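You operate a simulated robot arm through the tools that you are given. There is no shell and no other tool. Be economical: measure what you need, move in short steps, check, and stop when the job is done.

You are at the controls of a simulated robot arm. One attempt, no reset.

## Task
Put things in order on the hall counter top. At the end: the brown flowerpot is on the white blue-handled tray; the pink thread spool stands where the brown flowerpot stood; the clear dosing cap stands where the pink thread spool stood; the teal dauber stands where the red webbing tab stood; the red webbing tab stands where the clear dosing cap stood; whatever was shut is shut again. Leave all else as you found it, and nothing knocked over.

It is judged by the outcome, as a careful person would: the job done as asked, and still so three seconds after it is handed in. It fails if anything else is knocked over, pushed out of place, dropped, spilled or broken. A push-on lid holds only when it is set on centred and level and pressed home; a screw cap is set on level and turned clockwise until tight.

## Robot
A 6-joint arm with a two-finger parallel gripper, fixed in place. Base frame: the origin is at the foot of the arm, x ahead of it, y to its left, z up; the work surface is at about z = 0.9. Readings come in m, degrees, newtons and seconds.
With the tool pointing down near the work surface it reaches from about 0.24 to 0.66 m from the base axis. Its first joint turns from -66.0 to 66.0 degrees. Payload 2.9 kg.
The tool frame sits at the grasp point between the pads (the TCP): z along the fingers, y along the line on which they close. The tips reach 0.03 m beyond it. Largest opening 0.11 m; finger width 0.02, thickness 0.01; the body of the gripper, 0.048 by 0.112 m, starts 0.055 m behind the TCP.
Orientation is told as [roll, pitch, yaw] about the base's x, y, z axes, in that order, counted from this pose: with the fingers straight down and closing along the base's y, the tool's x points along the base's -x, its y along +y and its z along -z.

## Interface
- The arm moves only by the tool step_arm. Its argument "deltas" is a list of rows, each a list of 7 numbers: the shift along the tool's x, y, z in units of 400 mm (1.0 is 400 mm), then the turn, a rotation vector about the tool's x, y, z in units of 90 degrees (1.0 is 90 degrees), then the gripper command, from -1 (fully open) to 1 (shut), values between in proportion. In form: [[x, y, z, wx, wy, wz, gripper], ...]. A call has 1 to 20 rows; each row is the pose to reach, as a shift and turn from the pose commanded when the call began, along the tool's axes at that moment. A call with a number of a shift or a turn outside -1 to 1 is refused whole. Rows are played at 5 a second. More than 0.05 m and 8.6 degrees between two rows, or a gripper value outside its range, and nothing of the call is played. Where a pose cannot be reached the arm comes as near as it can. A force on the tool above 40 N (or 10 N above the force at the start of the call, whichever is more), or a blocked arm, ends the call early, and 0.2 s more pass. Each finger travels about 0.108 m/s and halts on what it meets, pressing with about 27 N; the grip force reading is that of the motor and also rises with nothing between the fingers. The clock runs only during rows and for 0.2 s after the last one: add rows that repeat a pose to give the fingers time. It gives the time, the measured TCP pose, the force on the tool (base axes), the opening and the grip force at its end, in the units of the frame above (readings bear some noise), and new pictures: "pictures" is both (left out), scene, wrist or none.
- Cameras (640 x 400 px; columns grow to the right, rows downward): "scene" is fixed at [0.0666, 0.419, 1.4031]; the picture's right is [-0.86, -0.51, 0.00], its down [-0.18, 0.31, -0.93] and it looks along [0.47, -0.80, -0.36] (base axes); focal length 356 px, centre (320, 200). "wrist" rides on the gripper at [-0.036, 0, -0.057] in the tool frame; the picture's right is [0.00, -1.00, 0.00], its down [0.97, 0.00, -0.24] and it looks along [0.24, 0.00, 0.97] (tool axes); focal length 218 px, centre (320, 200).
- probe_pixels(camera, pixels): for up to 12 pixels [column, row] of the newest picture of that camera ("zoom" is the newest enlarged one), the place [x, y, z] in the base frame of the surface seen there, good to about 0.003 m. It takes no simulated time.
- zoom(camera, box): a new picture of the part [left, top, right, bottom] of that camera's present view, enlarged. It takes no simulated time.
- finish_job(): hands the job in; it is judged then, once.

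Work in short steps. Measure before you move; look again where a grasp or a placing could have gone wrong, and mend it. You have 80 turns and 120 pictures in all, those below and enlarged ones among them. Open the gripper and draw the arm clear of the work before you hand the job in, unless the task says otherwise; then end with one line.

The tools are called after ">>>" by a JSON object that holds its "fn" and its "kwargs". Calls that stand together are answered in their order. step_arm: Moves the arm, as the interface text tells. Its arguments: {"type":"object","properties":{"deltas":{"type":"array"},"pictures":{"type":"string","enum":["both","scene","wrist","none"]}},"required":["deltas"]} The other tools are called the same way: probe_pixels (camera, pixels) gives the place of the surface under pixels of a picture; zoom (camera, box) takes an enlarged picture of a part of a camera's view; finish_job () hands the job in.

At the start:

```text
time: 0.0
position: [0.2833, -0.2658, 1.2754]
tool_rot: [-0.1, 0.0, 0.0]
contact_force: [-1.1, 0.4, 0.2]
finger_gap: 0.11
grip_force: 0.1
```

scene: 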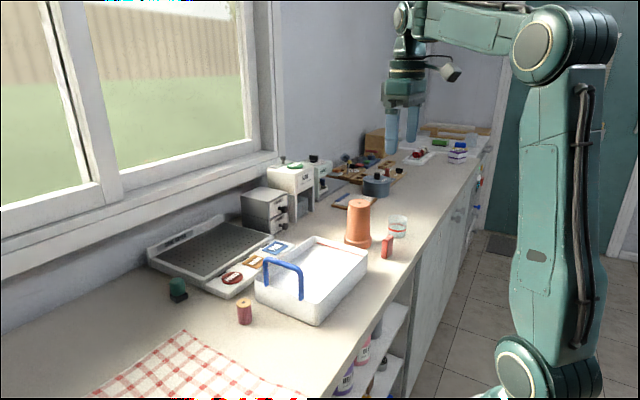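
wrist: 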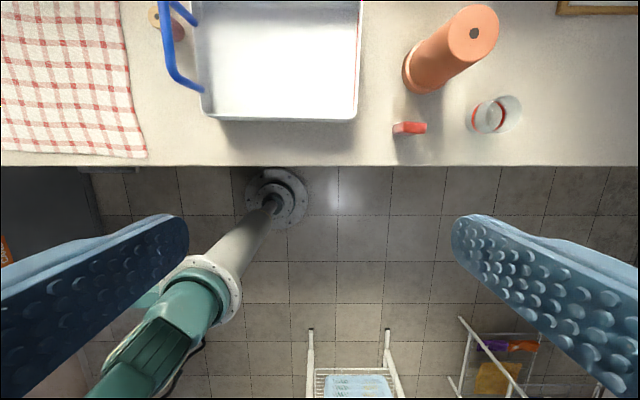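

The scene shows the tray near (310,280), flowerpot (358,222), cap (397,227), red tab (387,246), spool (244,312) and dauber (178,290). I'll zoom in on these.

>>> {"fn": "zoom", "kwargs": {"camera": "scene", "box": [130, 180, 430, 368]}}

>>> {"fn": "zoom", "kwargs": {"camera": "wrist", "box": [360, 0, 560, 170]}}

```text
2.13 times, centred on (280, 274) of scene
```

zoom: 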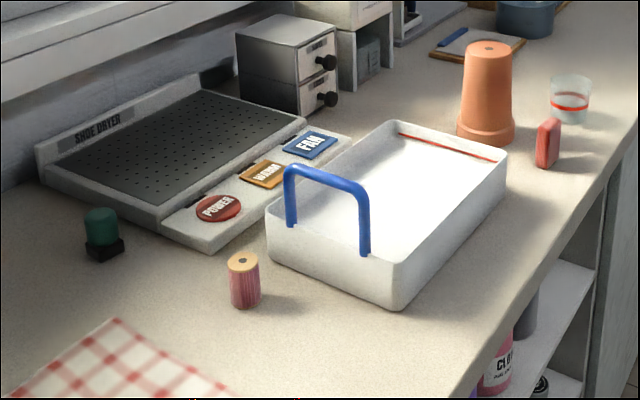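

```text
2.35 times, centred on (460, 85) of wrist
```

zoom: 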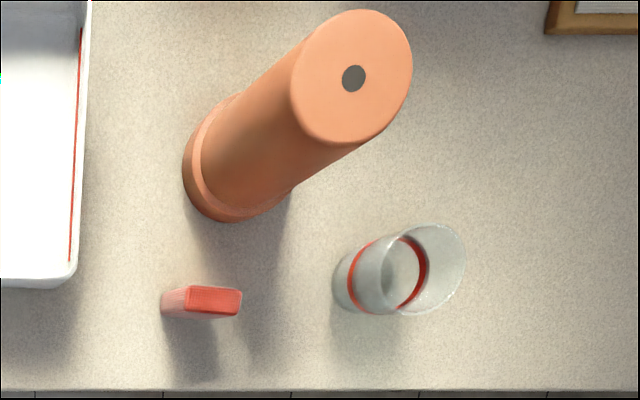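

I'll probe the object points, in the scene picture first and then in the wrist picture.

>>> {"fn": "probe_pixels", "kwargs": {"camera": "scene", "pixels": [[359, 202], [352, 240], [368, 244], [398, 217], [392, 232], [387, 240], [388, 237], [385, 257], [243, 301], [244, 322], [177, 280], [178, 299]]}}

>>> {"fn": "probe_pixels", "kwargs": {"camera": "wrist", "pixels": [[473, 33], [449, 34], [498, 33], [410, 128], [410, 122], [410, 133], [396, 128], [425, 128], [486, 115], [490, 105], [469, 116], [500, 150]]}}

>>> {"fn": "probe_pixels", "kwargs": {"camera": "wrist", "pixels": [[210, 118], [355, 117], [361, 5], [190, 5], [280, 60], [220, 30], [165, 75], [405, 70], [415, 90], [155, 15], [300, 162], [600, 162]]}}

>>> {"fn": "probe_pixels", "kwargs": {"camera": "scene", "pixels": [[256, 283], [314, 322], [317, 305], [367, 252], [312, 237], [318, 268], [266, 265], [302, 297], [285, 264], [180, 313], [150, 330], [340, 262]]}}

```text
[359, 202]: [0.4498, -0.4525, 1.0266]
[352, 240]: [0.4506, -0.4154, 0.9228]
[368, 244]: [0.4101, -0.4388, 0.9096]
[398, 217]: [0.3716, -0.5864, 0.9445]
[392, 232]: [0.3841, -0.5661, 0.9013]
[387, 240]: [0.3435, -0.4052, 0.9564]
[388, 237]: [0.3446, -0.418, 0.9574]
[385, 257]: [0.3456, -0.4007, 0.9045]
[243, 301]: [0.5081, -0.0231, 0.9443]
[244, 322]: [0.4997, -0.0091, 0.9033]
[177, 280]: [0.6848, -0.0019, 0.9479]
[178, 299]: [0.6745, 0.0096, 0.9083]
```

```text
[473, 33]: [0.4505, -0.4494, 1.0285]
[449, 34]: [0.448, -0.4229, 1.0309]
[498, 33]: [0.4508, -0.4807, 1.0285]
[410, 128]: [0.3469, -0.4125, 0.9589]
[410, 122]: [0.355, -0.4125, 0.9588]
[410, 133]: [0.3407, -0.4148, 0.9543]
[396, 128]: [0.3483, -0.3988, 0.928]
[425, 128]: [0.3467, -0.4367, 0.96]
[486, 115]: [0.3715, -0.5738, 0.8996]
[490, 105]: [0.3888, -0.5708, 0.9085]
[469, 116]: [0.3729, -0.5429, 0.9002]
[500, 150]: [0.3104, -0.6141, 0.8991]
```

```text
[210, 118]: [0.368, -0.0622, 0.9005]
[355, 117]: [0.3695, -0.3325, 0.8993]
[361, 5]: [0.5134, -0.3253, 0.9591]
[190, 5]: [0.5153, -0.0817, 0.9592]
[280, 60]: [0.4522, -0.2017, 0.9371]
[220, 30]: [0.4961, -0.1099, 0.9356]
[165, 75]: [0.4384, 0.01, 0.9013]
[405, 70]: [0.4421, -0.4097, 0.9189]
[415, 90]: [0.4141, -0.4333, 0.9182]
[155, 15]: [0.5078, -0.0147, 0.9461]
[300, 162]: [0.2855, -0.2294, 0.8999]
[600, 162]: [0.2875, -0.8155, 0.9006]
```

```text
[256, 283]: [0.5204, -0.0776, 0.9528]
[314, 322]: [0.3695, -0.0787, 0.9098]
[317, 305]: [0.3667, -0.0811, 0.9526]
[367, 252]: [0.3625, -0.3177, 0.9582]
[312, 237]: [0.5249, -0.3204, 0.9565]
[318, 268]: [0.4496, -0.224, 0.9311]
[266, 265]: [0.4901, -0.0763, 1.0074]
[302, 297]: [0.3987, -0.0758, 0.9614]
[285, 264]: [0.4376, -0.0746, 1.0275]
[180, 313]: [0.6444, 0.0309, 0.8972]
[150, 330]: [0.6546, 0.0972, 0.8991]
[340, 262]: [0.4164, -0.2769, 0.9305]
```

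The pot is at about (0.450,-0.451) with its top at z 1.029. I'll move above it at the same height and look down.

>>> {"fn": "step_arm", "kwargs": {"deltas": [[-0.07, -0.077, 0, 0, 0, 0, -1], [-0.14, -0.154, 0, 0, 0, 0, -1], [-0.21, -0.231, 0, 0, 0, 0, -1], [-0.28, -0.309, 0, 0, 0, 0, -1], [-0.35, -0.386, 0, 0, 0, 0, -1], [-0.4155, -0.463, 0, 0, 0, 0, -1], [-0.4155, -0.463, 0, 0, 0, 0, -1]], "pictures": "wrist"}}

```text
time: 1.6
position: [0.4012, -0.4078, 1.2303]
tool_rot: [-0.1, -0.1, 0.0]
contact_force: [0.3, -0.7, -1.5]
finger_gap: 0.1101
grip_force: 0.0
out of reach, approached as far as the arm can: row 4, 5, 6, 7
```

wrist: 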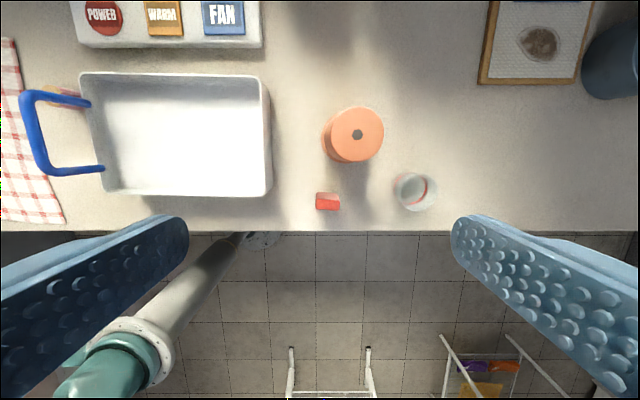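

The arm stopped short because its reach is smaller at this height, but the view is good. I'll zoom in and probe the targets from here.

>>> {"fn": "zoom", "kwargs": {"camera": "wrist", "box": [290, 90, 450, 220]}}

>>> {"fn": "probe_pixels", "kwargs": {"camera": "wrist", "pixels": [[329, 133], [384, 133], [358, 107], [358, 160], [323, 140], [345, 162], [318, 200], [340, 200], [328, 193], [328, 209], [100, 80], [180, 135]]}}

```text
3.08 times, centred on (370, 155) of wrist
```

zoom: 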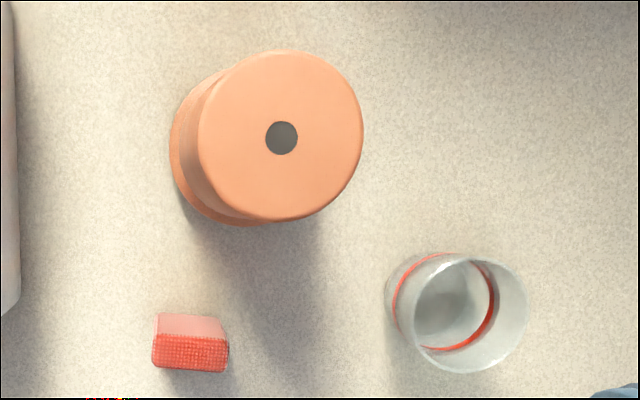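

```text
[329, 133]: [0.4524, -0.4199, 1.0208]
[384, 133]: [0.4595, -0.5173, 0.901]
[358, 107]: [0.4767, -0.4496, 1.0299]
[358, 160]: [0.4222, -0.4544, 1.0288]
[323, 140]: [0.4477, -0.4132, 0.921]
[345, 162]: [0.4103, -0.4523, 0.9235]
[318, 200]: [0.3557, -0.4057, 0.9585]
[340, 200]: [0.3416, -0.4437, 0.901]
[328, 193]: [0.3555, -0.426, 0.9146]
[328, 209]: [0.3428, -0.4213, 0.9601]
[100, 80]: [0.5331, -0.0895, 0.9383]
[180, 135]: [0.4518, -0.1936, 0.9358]
```

The pot's centre is (0.4495,-0.4515), with radius ~0.029 at the top. I'll descend straight down here to z≈1.09, so the tips stay above the pot top, and see where commands resume from.

>>> {"fn": "step_arm", "kwargs": {"deltas": [[0, 0, 0.1, 0, 0, 0, -1], [0, 0, 0.2, 0, 0, 0, -1], [0, 0, 0.3, 0, 0, 0, -1], [0, 0, 0.35, 0, 0, 0, -1], [0, 0, 0.35, 0, 0, 0, -1]], "pictures": "none"}}

```text
time: 2.8
position: [0.402, -0.4013, 1.0935]
tool_rot: [0.0, 0.0, 0.0]
contact_force: [-0.1, 0.0, 0.1]
finger_gap: 0.1103
grip_force: 0.0
```

The commands resumed from the clamped pose. Next I'll move out level to directly above the pot.

>>> {"fn": "step_arm", "kwargs": {"deltas": [[-0.04, -0.042, 0, 0, 0, 0, -1], [-0.08, -0.084, 0, 0, 0, 0, -1], [-0.119, -0.1255, 0, 0, 0, 0, -1], [-0.119, -0.1255, 0, 0, 0, 0, -1]], "pictures": "wrist"}}

```text
time: 3.8
position: [0.452, -0.4525, 1.0923]
tool_rot: [0.0, 0.0, 0.1]
contact_force: [0.1, -0.4, -0.4]
finger_gap: 0.1102
grip_force: 0.1
```

wrist: 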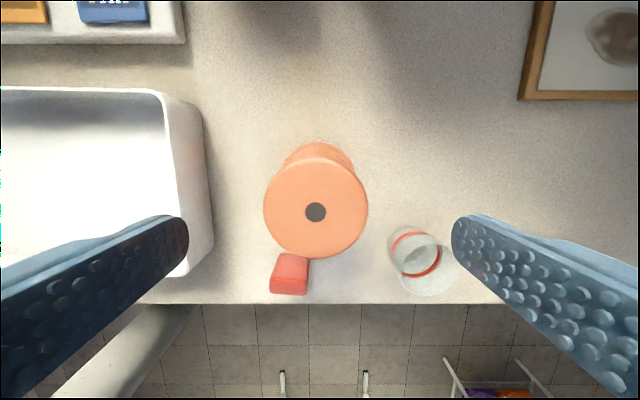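

I'm centred, with the pot's hole at (316,212). I'll probe the cap and tab from here, then descend to z 0.985 and close.

>>> {"fn": "probe_pixels", "kwargs": {"camera": "wrist", "pixels": [[390, 250], [405, 229], [430, 296], [438, 240], [410, 262], [400, 285], [272, 293], [306, 293], [290, 278], [413, 245], [200, 220], [120, 180]]}}

>>> {"fn": "zoom", "kwargs": {"camera": "wrist", "box": [250, 200, 470, 310]}}

>>> {"fn": "step_arm", "kwargs": {"deltas": [[0, 0, 0.09, 0, 0, 0, -1], [0, 0, 0.18, 0, 0, 0, -1], [0, 0, 0.268, 0, 0, 0, -1], [0, 0, 0.268, 0, 0, 0, -1], [0, 0, 0.268, 0, 0, 0, 0], [0, 0, 0.268, 0, 0, 0, 1], [0, 0, 0.268, 0, 0, 0, 1], [0, 0, 0.268, 0, 0, 0, 1]], "pictures": "scene"}}

```text
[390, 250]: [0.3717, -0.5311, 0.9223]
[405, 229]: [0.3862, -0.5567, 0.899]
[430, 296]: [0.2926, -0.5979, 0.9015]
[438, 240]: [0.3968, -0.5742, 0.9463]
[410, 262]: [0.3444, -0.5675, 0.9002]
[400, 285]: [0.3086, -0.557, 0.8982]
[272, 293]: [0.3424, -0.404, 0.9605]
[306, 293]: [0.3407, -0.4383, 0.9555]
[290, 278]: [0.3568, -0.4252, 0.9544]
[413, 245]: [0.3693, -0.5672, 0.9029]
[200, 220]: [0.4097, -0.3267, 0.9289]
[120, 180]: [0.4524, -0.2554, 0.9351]
```

```text
2.91 times, centred on (360, 255) of wrist
```

zoom: 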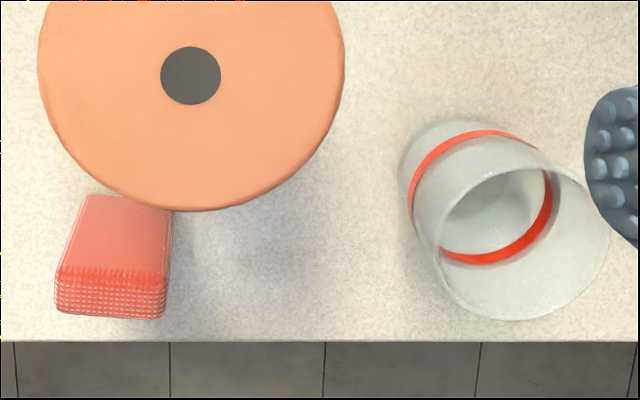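

```text
time: 5.6
position: [0.4519, -0.4527, 0.9888]
tool_rot: [0.0, 0.0, 0.0]
contact_force: [0.0, 2.1, 0.4]
finger_gap: 0.0673
grip_force: 27.6
```

scene: 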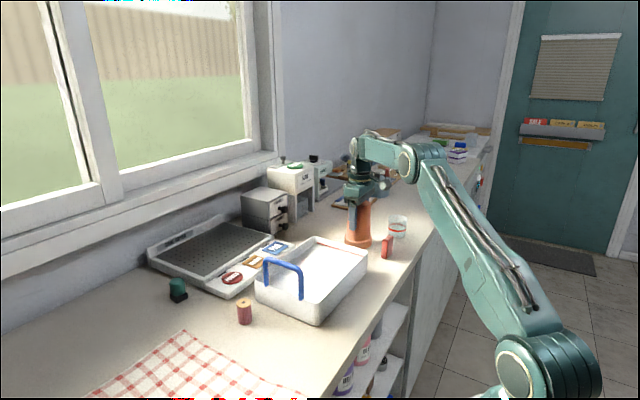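

The gap reads 0.067 m, so the pot is held. I'll lift it 85 mm and check.

>>> {"fn": "step_arm", "kwargs": {"deltas": [[0, 0, -0.04, 0, 0, 0, 1], [0, 0, -0.1, 0, 0, 0, 1], [0, 0, -0.16, 0, 0, 0, 1], [0, 0, -0.2125, 0, 0, 0, 1], [0, 0, -0.2125, 0, 0, 0, 1]], "pictures": "scene"}}

```text
time: 6.8
position: [0.4514, -0.4532, 1.0728]
tool_rot: [0.0, 0.1, 0.0]
contact_force: [0.7, -0.1, -3.4]
finger_gap: 0.0673
grip_force: 27.1
```

scene: 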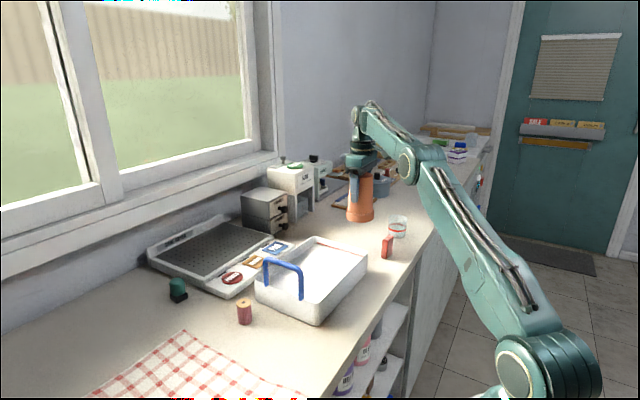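

The pot is up, its bottom at about z 0.984 against the 0.958 tray rim. I'll carry it over the tray's centre at (0.445,-0.22).

>>> {"fn": "step_arm", "kwargs": {"deltas": [[0, 0.08, 0, 0, 0, 0, 1], [0, 0.17, 0, 0, 0, 0, 1], [0, 0.26, 0, 0, 0, 0, 1], [0, 0.35, 0, 0, 0, 0, 1], [0.008, 0.44, 0, 0, 0, 0, 1], [0.016, 0.53, 0, 0, 0, 0, 1], [0.016, 0.5825, 0, 0, 0, 0, 1], [0.016, 0.5825, 0, 0, 0, 0, 1]], "pictures": "both"}}

>>> {"fn": "zoom", "kwargs": {"camera": "scene", "box": [240, 150, 440, 340]}}

```text
time: 8.6
position: [0.4443, -0.2201, 1.0716]
tool_rot: [-0.1, 0.0, 0.0]
contact_force: [-0.4, -0.2, -3.8]
finger_gap: 0.0673
grip_force: 27.3
```

scene: 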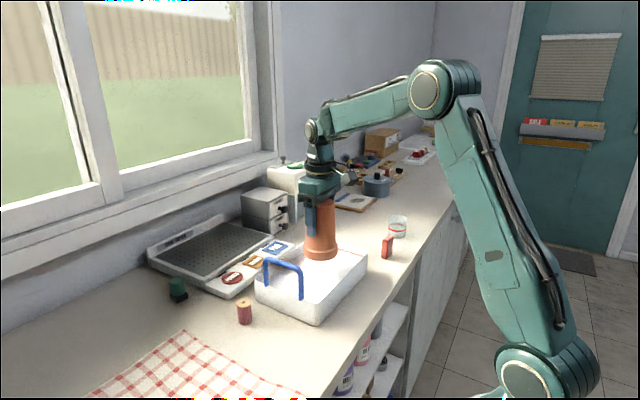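
wrist: 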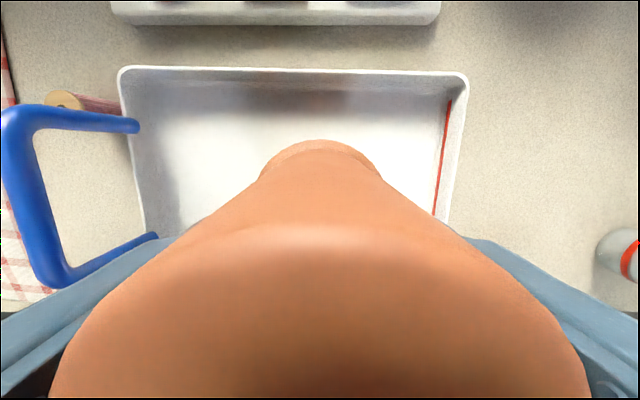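

```text
2.11 times, centred on (340, 245) of scene
```

zoom: 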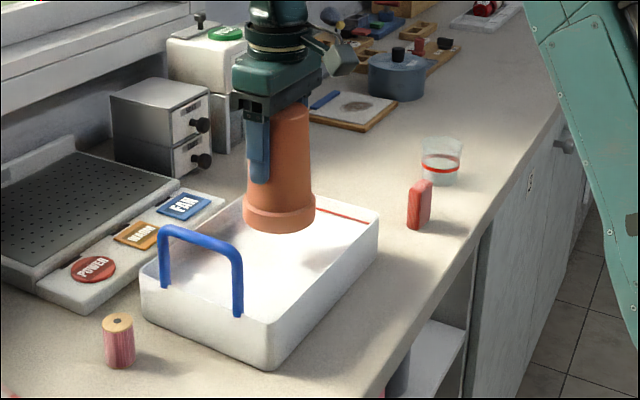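

The pot is over the tray. I'll probe the tray floor before lowering.

>>> {"fn": "probe_pixels", "kwargs": {"camera": "wrist", "pixels": [[200, 120], [250, 140], [400, 130], [320, 110], [170, 200], [290, 100]]}}

>>> {"fn": "probe_pixels", "kwargs": {"camera": "scene", "pixels": [[310, 285], [330, 275], [320, 262], [318, 257]]}}

```text
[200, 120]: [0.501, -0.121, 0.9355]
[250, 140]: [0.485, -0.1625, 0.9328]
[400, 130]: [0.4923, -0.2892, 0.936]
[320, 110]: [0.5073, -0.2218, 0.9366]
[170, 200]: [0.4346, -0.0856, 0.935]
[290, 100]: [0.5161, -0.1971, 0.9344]
```

```text
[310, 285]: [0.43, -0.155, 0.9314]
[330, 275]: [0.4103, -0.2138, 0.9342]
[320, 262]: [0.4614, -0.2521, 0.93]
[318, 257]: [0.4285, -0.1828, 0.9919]
```

The floor is at z≈0.935, so contact should come at TCP z≈1.024. I'll lower to 2 mm above that and then check in small steps.

>>> {"fn": "step_arm", "kwargs": {"deltas": [[0, 0, 0.05, 0, 0, 0, 1], [0, 0, 0.09, 0, 0, 0, 1], [0, 0, 0.113, 0, 0, 0, 1], [0, 0, 0.113, 0, 0, 0, 1]], "pictures": "none"}}

>>> {"fn": "zoom", "kwargs": {"camera": "scene", "box": [260, 200, 380, 310]}}

```text
time: 9.6
position: [0.4449, -0.2215, 1.0237]
tool_rot: [0.0, 0.1, 0.0]
contact_force: [0.2, -0.1, -3.0]
finger_gap: 0.0674
grip_force: 27.1
```

```text
3.64 times, centred on (320, 255) of scene
```

zoom: 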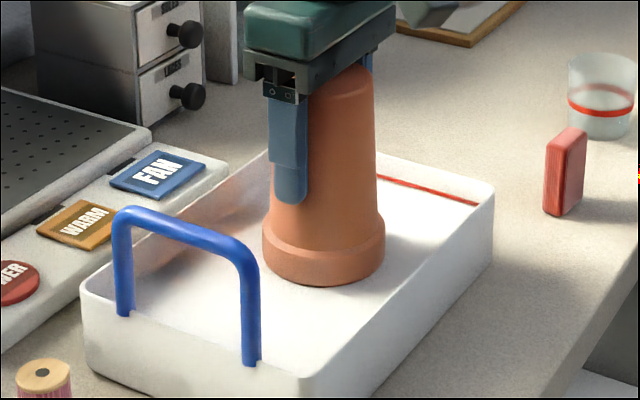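

The force still reads −3 N (the pot's weight), so it is just short of contact. I'll go down in 1 mm steps.

>>> {"fn": "step_arm", "kwargs": {"deltas": [[0, 0, 0.0025, 0, 0, 0, 1], [0, 0, 0.005, 0, 0, 0, 1], [0, 0, 0.0075, 0, 0, 0, 1], [0, 0, 0.0075, 0, 0, 0, 1]], "pictures": "none"}}

```text
time: 10.6
position: [0.4448, -0.2202, 1.0232]
tool_rot: [-0.2, -0.3, -0.1]
contact_force: [-1.8, -3.2, 22.1]
finger_gap: 0.0674
grip_force: 26.9
```

It made contact with 22 N up. I'll ease back 2 mm to relieve that, open gently, and rise.

>>> {"fn": "step_arm", "kwargs": {"deltas": [[0, 0, -0.005, 0, 0, 0, 1], [0, 0, -0.005, 0, 0, 0, 0], [0, 0, -0.005, 0, 0, 0, -1], [0, 0, -0.005, 0, 0, 0, -1], [0, 0, -0.1, 0, 0, 0, -1], [0, 0, -0.2, 0, 0, 0, -1], [0, 0, -0.3, 0, 0, 0, -1], [0, 0, -0.3, 0, 0, 0, -1]], "pictures": "both"}}

```text
time: 12.4
position: [0.4434, -0.2214, 1.1431]
tool_rot: [0.1, 0.0, 0.0]
contact_force: [-0.7, -1.4, 0.5]
finger_gap: 0.1098
grip_force: 0.2
```

scene: 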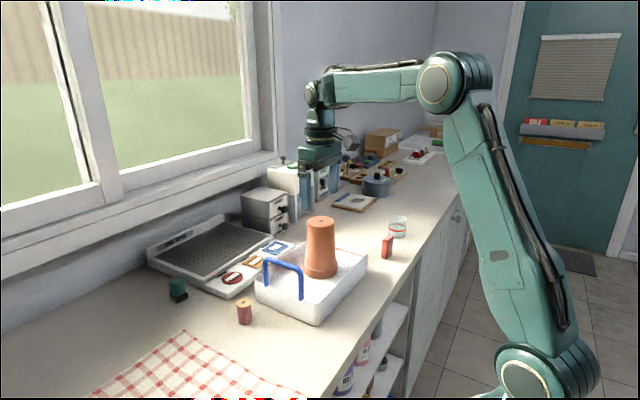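
wrist: 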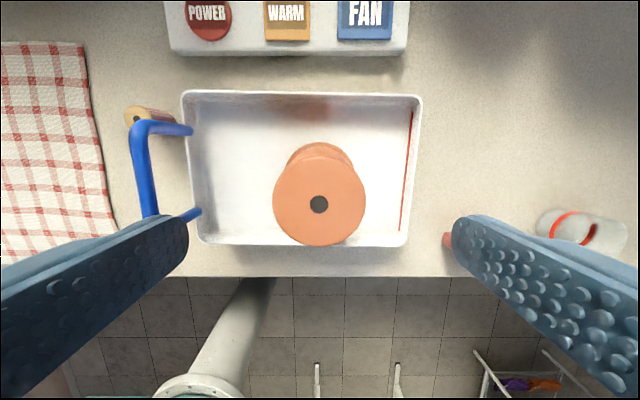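

The pot stands on the tray. For the spool at about (0.504,-0.018) I'll yaw +90° so the fingers close along x and the camera stays away from the blue handle. I'll travel there at this height, half open.

>>> {"fn": "step_arm", "kwargs": {"deltas": [[-0.01, 0.05, 0, 0, 0, -0.09, -0.1], [-0.03, 0.1, 0, 0, 0, -0.18, -0.1], [-0.045, 0.15, 0, 0, 0, -0.27, -0.1], [-0.06, 0.2, 0, 0, 0, -0.36, -0.1], [-0.075, 0.25, 0, 0, 0, -0.45, -0.1], [-0.09, 0.3, 0, 0, 0, -0.54, -0.1], [-0.105, 0.35, 0, 0, 0, -0.63, -0.1], [-0.12, 0.4, 0, 0, 0, -0.72, -0.1], [-0.135, 0.45, 0, 0, 0, -0.81, -0.1], [-0.15, 0.508, 0, 0, 0, -0.9, -0.1], [-0.15, 0.508, 0, 0, 0, -0.98, -0.1], [-0.15, 0.508, 0, 0, 0, -1.0, -0.1], [-0.15, 0.508, 0, 0, 0, -1.0, -0.1]], "pictures": "wrist"}}

```text
time: 15.2
position: [0.5056, -0.0172, 1.1422]
tool_rot: [0.0, 0.0, 90.0]
contact_force: [0.1, 0.7, 0.2]
finger_gap: 0.0602
grip_force: 0.1
```

wrist: 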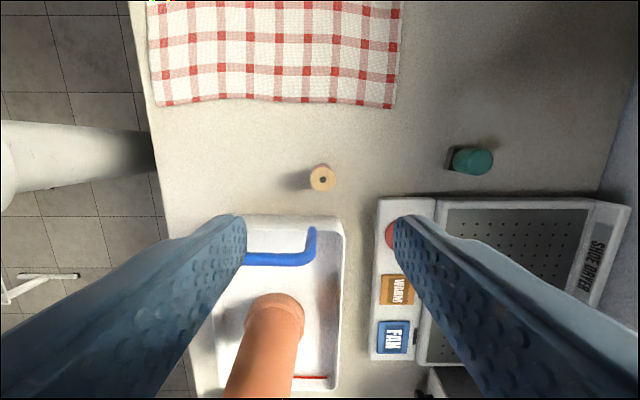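

The spool shows at (322,179) and the dauber at (470,161). I'll zoom in and probe both.

>>> {"fn": "zoom", "kwargs": {"camera": "wrist", "box": [290, 130, 510, 240]}}

>>> {"fn": "probe_pixels", "kwargs": {"camera": "wrist", "pixels": [[311, 180], [334, 180], [322, 168], [322, 190], [318, 190], [455, 161], [492, 161], [474, 149], [474, 172], [449, 150], [449, 168], [465, 161]]}}

```text
2.91 times, centred on (400, 185) of wrist
```

zoom: 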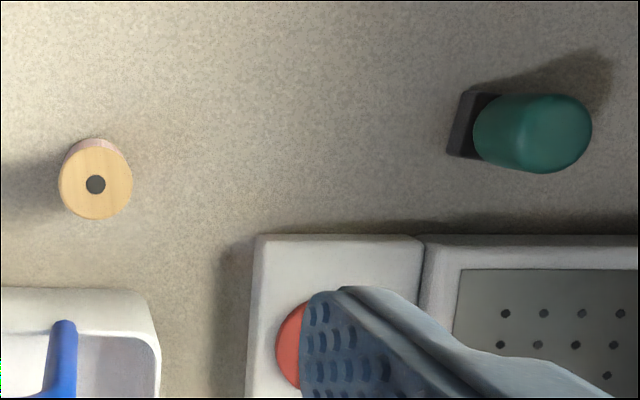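

```text
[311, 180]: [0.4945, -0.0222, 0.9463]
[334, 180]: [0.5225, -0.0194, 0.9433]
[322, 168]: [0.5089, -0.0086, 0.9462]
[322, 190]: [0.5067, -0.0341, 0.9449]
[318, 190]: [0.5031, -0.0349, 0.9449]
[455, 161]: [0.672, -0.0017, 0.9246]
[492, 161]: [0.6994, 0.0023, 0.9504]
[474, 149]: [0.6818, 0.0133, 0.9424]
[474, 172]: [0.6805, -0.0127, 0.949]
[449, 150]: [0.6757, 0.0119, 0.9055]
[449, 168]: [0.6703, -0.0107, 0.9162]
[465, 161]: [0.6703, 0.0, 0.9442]
```

The spool's centre is (0.508,-0.021) with its top at 0.946. I'll descend to TCP z 0.938 and close on it.

>>> {"fn": "step_arm", "kwargs": {"deltas": [[0.0095, -0.006, 0.1, 0, 0, 0, -0.1], [0.0095, -0.006, 0.2, 0, 0, 0, -0.1], [0.0095, -0.006, 0.3, 0, 0, 0, -0.1], [0.0095, -0.006, 0.4, 0, 0, 0, -0.1], [0.0095, -0.006, 0.46, 0, 0, 0, -0.1], [0.0095, -0.006, 0.51, 0, 0, 0, -0.1], [0.0095, -0.006, 0.51, 0, 0, 0, -0.1], [0.0095, -0.006, 0.51, 0, 0, 0, 0.3], [0.0095, -0.006, 0.51, 0, 0, 0, 1], [0.0095, -0.006, 0.51, 0, 0, 0, 1]], "pictures": "both"}}

```text
time: 17.4
position: [0.5074, -0.0186, 0.94]
tool_rot: [0.0, 0.0, 89.9]
contact_force: [-0.3, 0.4, -0.7]
finger_gap: 0.0282
grip_force: 26.7
```

scene: 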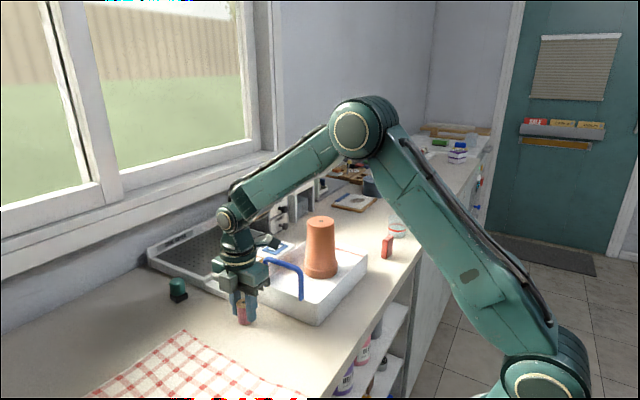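
wrist: 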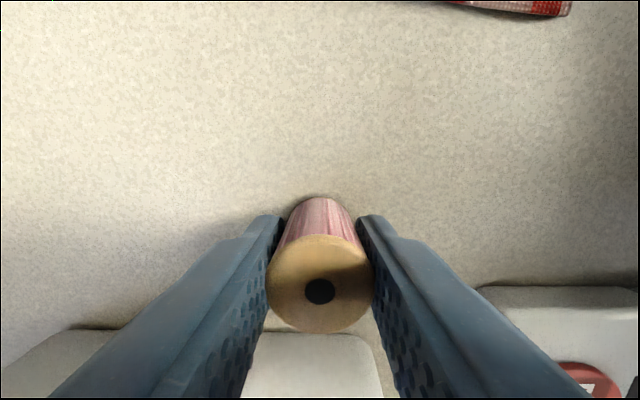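

The spool is held (gap 0.028). I'll lift it to z 1.14 and carry it over the pot towards the empty pot spot.

>>> {"fn": "step_arm", "kwargs": {"deltas": [[0, 0, -0.1, 0, 0, 0, 1], [0, 0, -0.2, 0, 0, 0, 1], [0, 0, -0.3, 0, 0, 0, 1], [0, 0, -0.4, 0, 0, 0, 1], [0, 0, -0.5, 0, 0, 0, 1], [0, 0, -0.51, 0, 0, 0, 1], [0.09, 0.02, -0.51, 0, 0, 0, 1], [0.18, 0.04, -0.51, 0, 0, 0, 1], [0.27, 0.06, -0.51, 0, 0, 0, 1], [0.36, 0.08, -0.51, 0, 0, 0, 1], [0.45, 0.1, -0.51, 0, 0, 0, 1], [0.54, 0.12, -0.51, 0, 0, 0, 1], [0.63, 0.145, -0.51, 0, 0, 0, 1], [0.72, 0.145, -0.51, 0, 0, 0, 1], [0.825, 0.145, -0.51, 0, 0, 0, 1], [0.825, 0.145, -0.51, 0, 0, 0, 1]], "pictures": "both"}}

```text
time: 20.8
position: [0.4459, -0.353, 1.1389]
tool_rot: [0.0, 0.0, 89.9]
contact_force: [-0.6, 0.8, -0.6]
finger_gap: 0.0283
grip_force: 26.5
```

scene: 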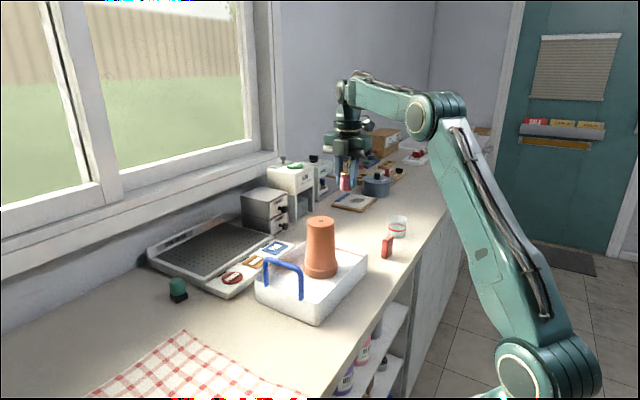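
wrist: 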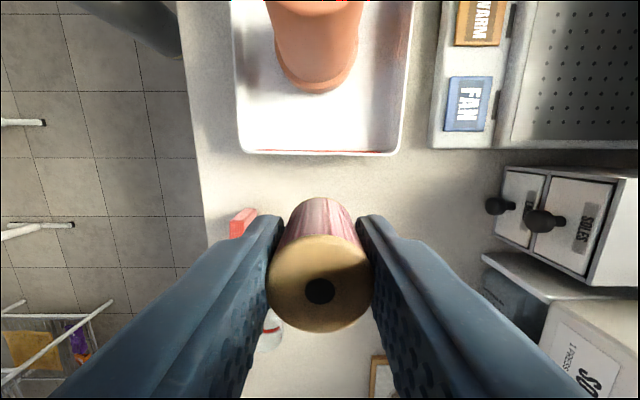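

The spool is hanging straight. I'll descend while moving out to (0.4505,-0.452) and stop about 5 mm above the surface.

>>> {"fn": "step_arm", "kwargs": {"deltas": [[0.0, -0.0115, 0.1, 0, 0, 0, 1], [0.08, -0.0115, 0.18, 0, 0, 0, 1], [0.16, -0.0115, 0.25, 0, 0, 0, 1], [0.2475, -0.0115, 0.3, 0, 0, 0, 1], [0.2475, -0.0115, 0.4, 0, 0, 0, 1], [0.2475, -0.0115, 0.46, 0, 0, 0, 1], [0.2475, -0.0115, 0.485, 0, 0, 0, 1], [0.2475, -0.0115, 0.485, 0, 0, 0, 1]], "pictures": "scene"}}

>>> {"fn": "zoom", "kwargs": {"camera": "scene", "box": [320, 190, 420, 270]}}

```text
time: 22.6
position: [0.4527, -0.4504, 0.9492]
tool_rot: [0.1, 0.0, 90.0]
contact_force: [-0.4, 0.2, 0.1]
finger_gap: 0.0282
grip_force: 27.4
```

scene: 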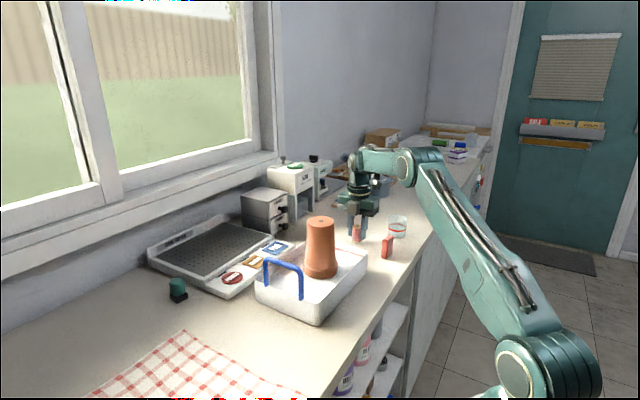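

```text
5.00 times, centred on (370, 230) of scene
```

zoom: 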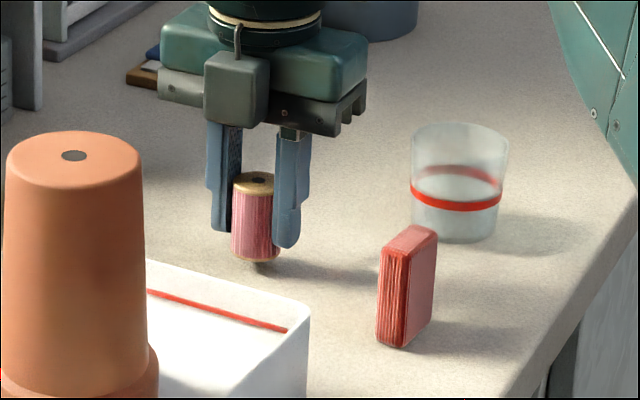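

The spool is about 8 mm up. I'll lower it in small steps to light contact.

>>> {"fn": "step_arm", "kwargs": {"deltas": [[0.002, 0.0025, 0.008, 0, 0, 0, 1], [0.002, 0.0025, 0.014, 0, 0, 0, 1], [0.002, 0.0025, 0.018, 0, 0, 0, 1], [0.002, 0.0025, 0.018, 0, 0, 0, 1]], "pictures": "none"}}

```text
time: 23.6
position: [0.4529, -0.451, 0.942]
tool_rot: [0.1, 0.0, 89.9]
contact_force: [0.3, -0.6, -0.5]
finger_gap: 0.0282
grip_force: 27.0
```

There's no contact yet, so I'll keep going down in 1 mm steps.

>>> {"fn": "step_arm", "kwargs": {"deltas": [[0, 0.0025, 0.0025, 0, 0, 0, 1], [0, 0.0025, 0.005, 0, 0, 0, 1], [0, 0.0025, 0.0065, 0, 0, 0, 1], [0, 0.0025, 0.0065, 0, 0, 0, 1]], "pictures": "none"}}

>>> {"fn": "zoom", "kwargs": {"camera": "scene", "box": [330, 200, 410, 264]}}

```text
time: 24.6
position: [0.4501, -0.4505, 0.9399]
tool_rot: [-0.1, -0.1, 90.1]
contact_force: [-1.0, 1.3, 3.8]
finger_gap: 0.0286
grip_force: 27.0
```

```text
6.25 times, centred on (370, 232) of scene
```

zoom: 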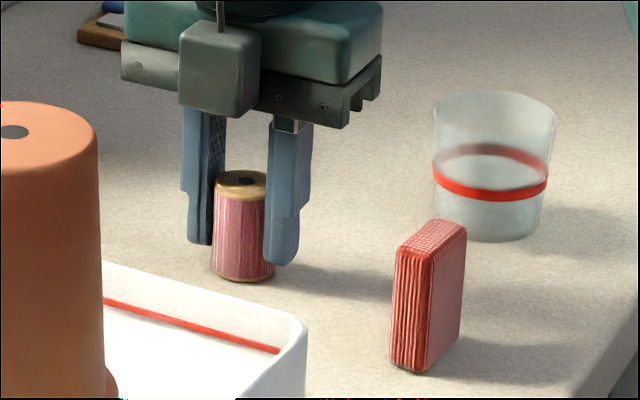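

The spool is touching lightly (3.8 N). I'll open part way and rise straight up.

>>> {"fn": "step_arm", "kwargs": {"deltas": [[0, 0, 0, 0, 0, 0, 0.3], [0, 0, 0, 0, 0, 0, 0], [0, 0, 0, 0, 0, 0, -0.1], [0, 0, -0.06, 0, 0, 0, -0.1], [0, 0, -0.15, 0, 0, 0, -0.1], [0, 0, -0.25, 0, 0, 0, -0.1], [0, 0, -0.3, 0, 0, 0, -0.1], [0, 0, -0.3, 0, 0, 0, -0.1]], "pictures": "wrist"}}

>>> {"fn": "zoom", "kwargs": {"camera": "scene", "box": [330, 200, 430, 270]}}

```text
time: 26.4
position: [0.4504, -0.4495, 1.0589]
tool_rot: [0.0, -0.1, 90.0]
contact_force: [-0.6, -0.8, -0.8]
finger_gap: 0.0605
grip_force: 0.2
```

wrist: 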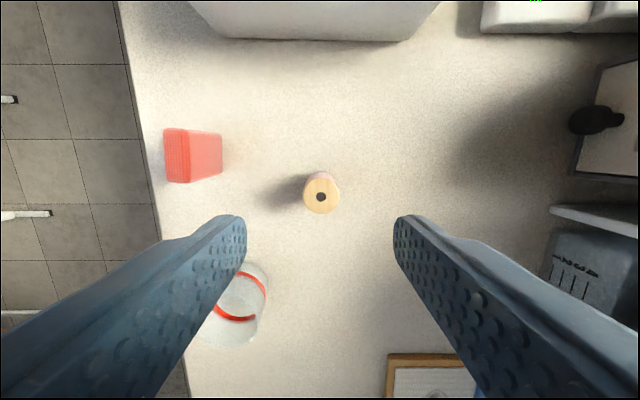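

```text
5.71 times, centred on (380, 235) of scene
```

zoom: 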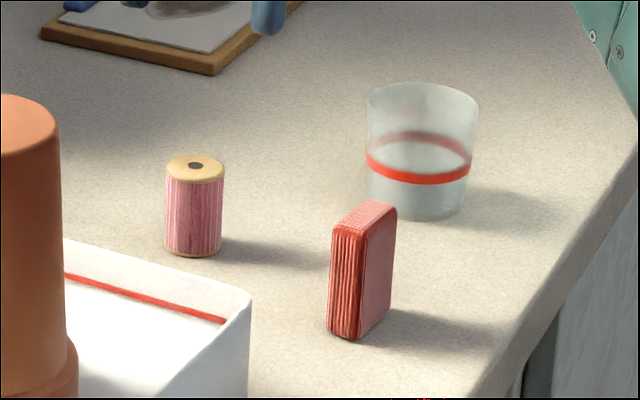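

The spool stands in the pot's old spot. Next I'll measure the cap precisely, using the zoom picture and the wrist picture.

>>> {"fn": "probe_pixels", "kwargs": {"camera": "zoom", "pixels": [[368, 100], [476, 105], [420, 85], [415, 128], [370, 165], [466, 175], [418, 182], [372, 200], [460, 205], [415, 218], [415, 205], [340, 208]]}}

>>> {"fn": "zoom", "kwargs": {"camera": "wrist", "box": [150, 110, 310, 360]}}

>>> {"fn": "probe_pixels", "kwargs": {"camera": "wrist", "pixels": [[243, 275], [267, 290], [250, 318], [230, 345], [262, 300], [235, 300], [205, 335], [250, 268]]}}

```text
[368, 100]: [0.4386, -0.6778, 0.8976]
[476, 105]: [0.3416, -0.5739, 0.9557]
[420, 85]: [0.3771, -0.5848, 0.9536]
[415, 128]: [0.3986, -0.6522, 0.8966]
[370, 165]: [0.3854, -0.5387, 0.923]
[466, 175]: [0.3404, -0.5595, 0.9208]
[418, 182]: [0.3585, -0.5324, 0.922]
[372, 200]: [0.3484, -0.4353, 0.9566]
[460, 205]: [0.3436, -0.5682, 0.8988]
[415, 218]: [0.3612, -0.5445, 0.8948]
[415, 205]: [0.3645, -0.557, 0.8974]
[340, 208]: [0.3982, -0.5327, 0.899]
```

```text
1.60 times, centred on (230, 235) of wrist
```

zoom: 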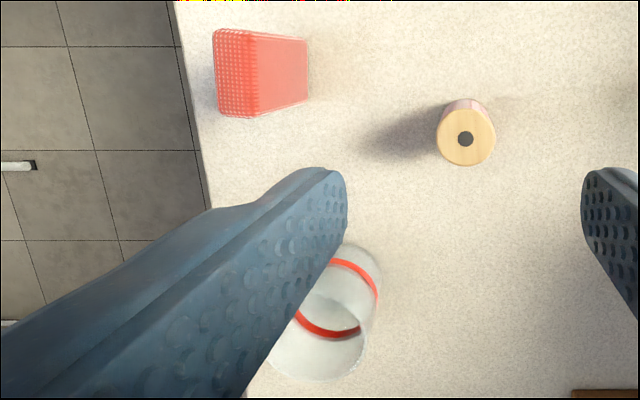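

```text
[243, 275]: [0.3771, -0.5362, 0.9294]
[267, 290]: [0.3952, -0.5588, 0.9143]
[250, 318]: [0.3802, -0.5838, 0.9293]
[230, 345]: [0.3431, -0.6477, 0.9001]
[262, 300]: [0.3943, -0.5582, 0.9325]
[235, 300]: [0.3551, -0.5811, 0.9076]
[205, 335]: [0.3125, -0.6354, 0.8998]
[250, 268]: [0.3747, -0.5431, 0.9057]
```

The cap's centre is about (0.3685,-0.559), radius ~0.027, top ~0.955. I'll move above it at z≈1.02 with the gap at 0.09 and see whether the arm reaches.

>>> {"fn": "step_arm", "kwargs": {"deltas": [[0.05, 0.05, 0.0, 0, 0, 0, -0.64], [0.12, 0.1, 0.03, 0, 0, 0, -0.64], [0.19, 0.15, 0.06, 0, 0, 0, -0.64], [0.25, 0.19, 0.09, 0, 0, 0, -0.64], [0.274, 0.205, 0.1, 0, 0, 0, -0.64], [0.274, 0.205, 0.1, 0, 0, 0, -0.64]], "pictures": "wrist"}}

```text
time: 27.8
position: [0.3646, -0.5547, 1.0164]
tool_rot: [-0.1, -0.1, 90.0]
contact_force: [-0.9, 0.5, 0.1]
finger_gap: 0.0901
grip_force: 0.0
out of reach, approached as far as the arm can: row 4, 5, 6
```

wrist: 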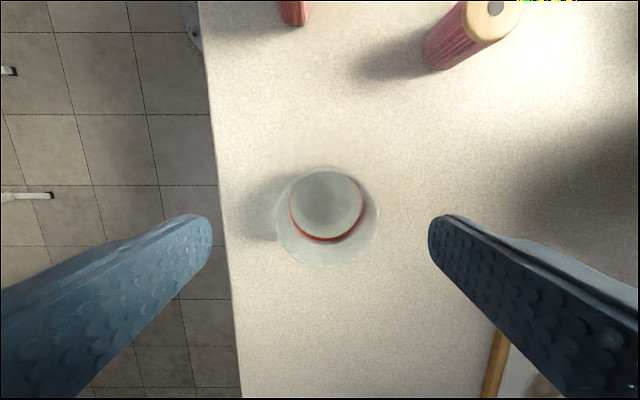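

I'm nearly there, with the rim in view at cols 276–379 and rows 169–267. I'll probe the rim to get its centre.

>>> {"fn": "probe_pixels", "kwargs": {"camera": "wrist", "pixels": [[277, 217], [378, 217], [327, 170], [327, 266], [292, 200], [363, 205], [326, 205], [326, 178], [326, 240], [300, 180]]}}

>>> {"fn": "zoom", "kwargs": {"camera": "wrist", "box": [260, 150, 400, 285]}}

```text
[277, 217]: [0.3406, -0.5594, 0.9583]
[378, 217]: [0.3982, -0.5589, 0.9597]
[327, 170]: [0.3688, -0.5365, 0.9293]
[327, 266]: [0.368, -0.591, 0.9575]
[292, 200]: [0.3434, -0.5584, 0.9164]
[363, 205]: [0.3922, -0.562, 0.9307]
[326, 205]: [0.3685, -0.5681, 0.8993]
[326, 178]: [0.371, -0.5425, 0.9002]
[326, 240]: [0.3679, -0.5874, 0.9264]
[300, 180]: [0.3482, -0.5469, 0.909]
```

```text
2.96 times, centred on (330, 218) of wrist
```

zoom: 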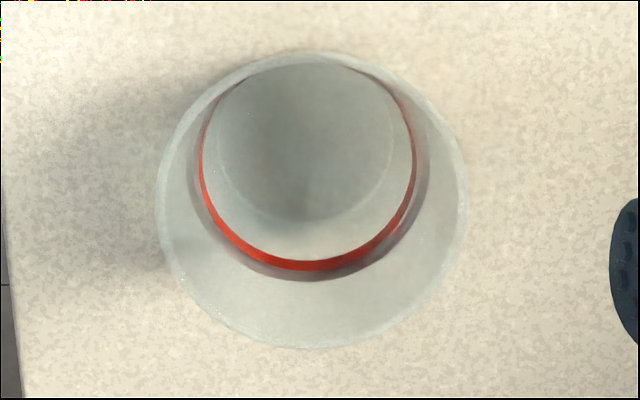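

The rim's centre is (0.369,-0.5625) with radius 0.0285. I'll descend to z 0.94 while shifting the last few mm outward.

>>> {"fn": "step_arm", "kwargs": {"deltas": [[0.0, -0.004, 0.05, 0, 0, 0, -0.64], [0.01, -0.008, 0.1, 0, 0, 0, -0.64], [0.018, -0.011, 0.15, 0, 0, 0, -0.64], [0.018, -0.011, 0.19, 0, 0, 0, -0.64], [0.018, -0.011, 0.19, 0, 0, 0, -0.64]], "pictures": "wrist"}}

```text
time: 29.0
position: [0.37, -0.5652, 0.9395]
tool_rot: [0.0, 0.0, 90.1]
contact_force: [0.5, -0.4, -0.3]
finger_gap: 0.0904
grip_force: 0.1
```

wrist: 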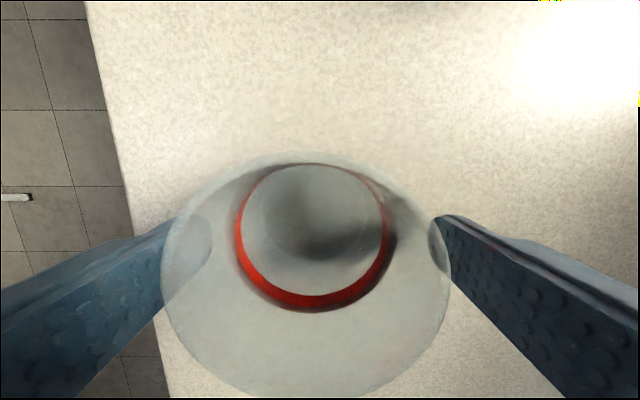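

The reach is fine, and the cup sits about 2–3 mm toward the left finger. I'll shift 2 mm and close gently.

>>> {"fn": "step_arm", "kwargs": {"deltas": [[0, 0.005, 0, 0, 0, 0, -0.64], [0, 0.005, 0, 0, 0, 0, -0.2], [0, 0.005, 0, 0, 0, 0, 0.0], [0, 0.005, 0, 0, 0, 0, 0.2], [0, 0.005, 0, 0, 0, 0, 1], [0, 0.005, 0, 0, 0, 0, 1]], "pictures": "wrist"}}

>>> {"fn": "zoom", "kwargs": {"camera": "scene", "box": [350, 180, 450, 260]}}

```text
time: 30.4
position: [0.3689, -0.5665, 0.9408]
tool_rot: [0.0, 0.0, 90.0]
contact_force: [1.0, -1.1, 4.1]
finger_gap: 0.0577
grip_force: 26.9
out of reach, approached as far as the arm can: row 1, 2
```

wrist: 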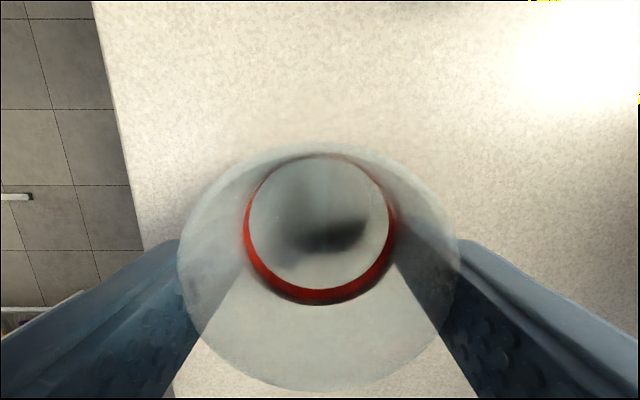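

```text
5.00 times, centred on (400, 220) of scene
```

zoom: 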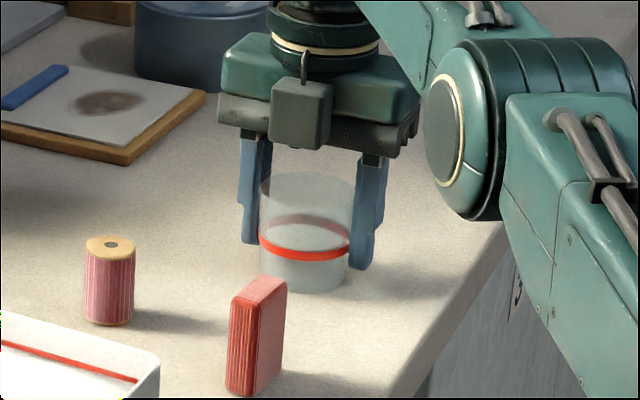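

The cap is held, gap 0.058. I'll lift while drawing inward to stay in reach, then carry it high, with its bottom well above the pot top.

>>> {"fn": "step_arm", "kwargs": {"deltas": [[0, 0, -0.03, 0, 0, 0, 1], [-0.01, 0, -0.08, 0, 0, 0, 1], [-0.04, 0, -0.15, 0, 0, 0, 1], [-0.08, 0, -0.22, 0, 0, 0, 1], [-0.14, 0, -0.3, 0, 0, 0, 1], [-0.2, 0, -0.39, 0, 0, 0, 1], [-0.28, 0, -0.46, 0, 0, 0, 1], [-0.36, 0, -0.53, 0, 0, 0, 1], [-0.45, -0.02, -0.56, 0, 0, 0, 1], [-0.54, -0.05, -0.56, 0, 0, 0, 1], [-0.63, -0.09, -0.56, 0, 0, 0, 1], [-0.72, -0.13, -0.56, 0, 0, 0, 1], [-0.81, -0.17, -0.56, 0, 0, 0, 1], [-0.9, -0.2, -0.56, 0, 0, 0, 1], [-0.9, -0.2, -0.56, 0, 0, 0, 1]], "pictures": "both"}}

```text
time: 33.6
position: [0.4476, -0.203, 1.1652]
tool_rot: [0.0, 0.0, 90.0]
contact_force: [-0.6, -0.7, -0.6]
finger_gap: 0.056
grip_force: 26.8
```

scene: 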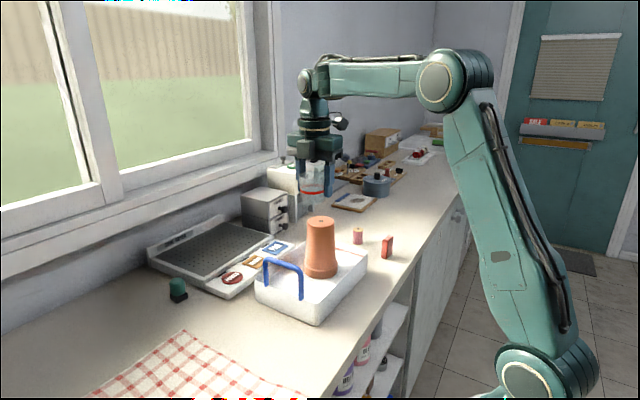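
wrist: 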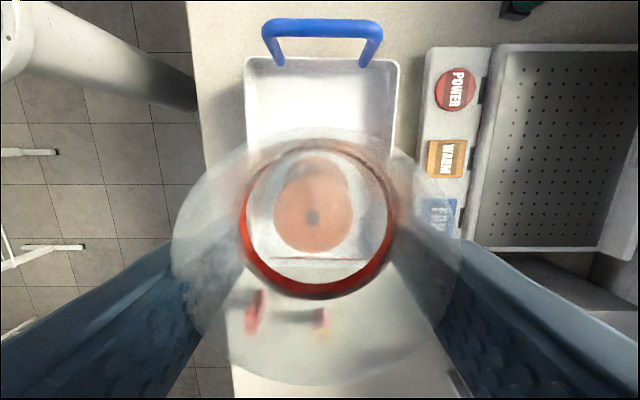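

The cap is still held level. I'll go on to (0.508,-0.021) at this height, then descend to about 15 mm above the surface.

>>> {"fn": "step_arm", "kwargs": {"deltas": [[-0.1, -0.03, 0, 0, 0, 0, 1], [-0.2, -0.07, 0, 0, 0, 0, 1], [-0.3, -0.11, 0, 0, 0, 0, 1], [-0.4, -0.14, 0, 0, 0, 0, 1], [-0.455, -0.15, 0, 0, 0, 0, 1], [-0.455, -0.15, 0.1, 0, 0, 0, 1], [-0.455, -0.15, 0.2, 0, 0, 0, 1], [-0.455, -0.15, 0.3, 0, 0, 0, 1], [-0.455, -0.15, 0.4, 0, 0, 0, 1], [-0.455, -0.15, 0.48, 0, 0, 0, 1], [-0.455, -0.15, 0.525, 0, 0, 0, 1], [-0.455, -0.15, 0.525, 0, 0, 0, 1]], "pictures": "wrist"}}

>>> {"fn": "zoom", "kwargs": {"camera": "scene", "box": [200, 240, 320, 340]}}

```text
time: 36.2
position: [0.5078, -0.0245, 0.9568]
tool_rot: [0.0, 0.1, 90.0]
contact_force: [0.4, 0.2, 0.0]
finger_gap: 0.0559
grip_force: 27.2
```

wrist: 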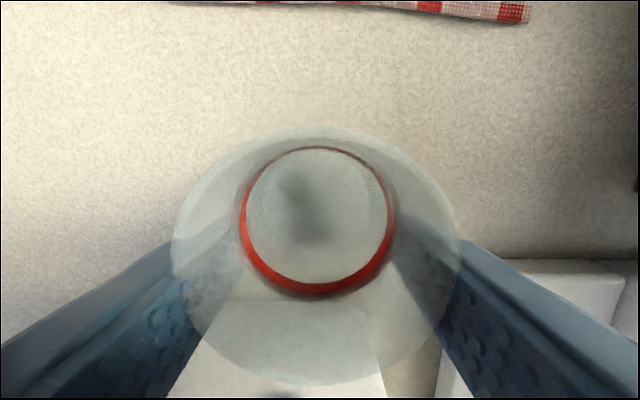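

```text
4.00 times, centred on (260, 290) of scene
```

zoom: 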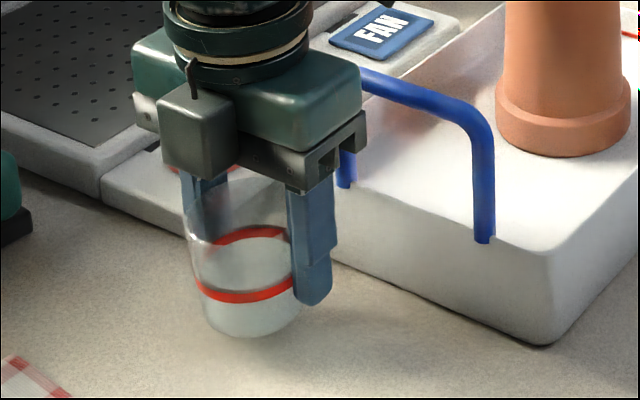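

I'll probe the cup's rim and base to find its actual centre relative to the TCP.

>>> {"fn": "probe_pixels", "kwargs": {"camera": "wrist", "pixels": [[318, 130], [318, 388], [178, 240], [456, 240], [318, 147], [318, 285], [318, 215], [300, 120], [250, 150], [390, 150]]}}

>>> {"fn": "probe_pixels", "kwargs": {"camera": "zoom", "pixels": [[215, 326], [250, 335], [290, 322], [200, 280], [245, 300], [240, 320], [260, 230], [188, 220]]}}

```text
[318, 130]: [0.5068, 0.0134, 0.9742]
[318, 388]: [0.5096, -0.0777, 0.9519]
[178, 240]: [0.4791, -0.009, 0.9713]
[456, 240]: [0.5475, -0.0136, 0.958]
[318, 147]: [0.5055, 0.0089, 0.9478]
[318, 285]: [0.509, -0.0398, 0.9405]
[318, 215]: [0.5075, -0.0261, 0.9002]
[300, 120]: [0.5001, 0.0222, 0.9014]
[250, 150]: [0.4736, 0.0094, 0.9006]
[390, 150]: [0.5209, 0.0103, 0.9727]
```

```text
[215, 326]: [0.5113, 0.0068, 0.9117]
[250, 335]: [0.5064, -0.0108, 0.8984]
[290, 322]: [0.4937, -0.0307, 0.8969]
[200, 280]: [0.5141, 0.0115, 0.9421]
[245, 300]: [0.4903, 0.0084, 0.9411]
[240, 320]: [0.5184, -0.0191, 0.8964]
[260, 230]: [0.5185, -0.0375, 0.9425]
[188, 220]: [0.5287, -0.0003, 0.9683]
```

The cup's centre is at y≈-0.0153, about 9 mm beyond the TCP, and its bottom is ~16 mm up. I'll shift 5 mm in −y and lower 13 mm.

>>> {"fn": "step_arm", "kwargs": {"deltas": [[0.0125, 0.0, 0.0, 0, 0, 0, 1], [0.0125, 0.0, 0.015, 0, 0, 0, 1], [0.0125, 0.0, 0.03, 0, 0, 0, 1], [0.0125, 0.0, 0.03, 0, 0, 0, 1]], "pictures": "none"}}

>>> {"fn": "zoom", "kwargs": {"camera": "scene", "box": [210, 260, 300, 335]}}

```text
time: 37.2
position: [0.5069, -0.0274, 0.9434]
tool_rot: [0.1, 0.0, 90.0]
contact_force: [0.6, 1.1, -0.1]
finger_gap: 0.0557
grip_force: 27.9
```

```text
5.33 times, centred on (255, 298) of scene
```

zoom: 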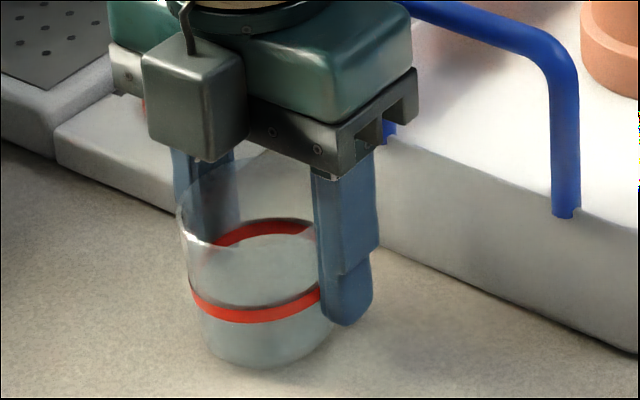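

Almost down. I'll lower in 1 mm steps until contact.

>>> {"fn": "step_arm", "kwargs": {"deltas": [[0, 0, 0.0025, 0, 0, 0, 1], [0, 0, 0.005, 0, 0, 0, 1], [0, 0, 0.0075, 0, 0, 0, 1], [0, 0, 0.0075, 0, 0, 0, 1]], "pictures": "none"}}

```text
time: 38.2
position: [0.5056, -0.026, 0.9418]
tool_rot: [-0.1, 0.0, 89.9]
contact_force: [-1.5, -0.7, 7.2]
finger_gap: 0.056
grip_force: 26.9
```

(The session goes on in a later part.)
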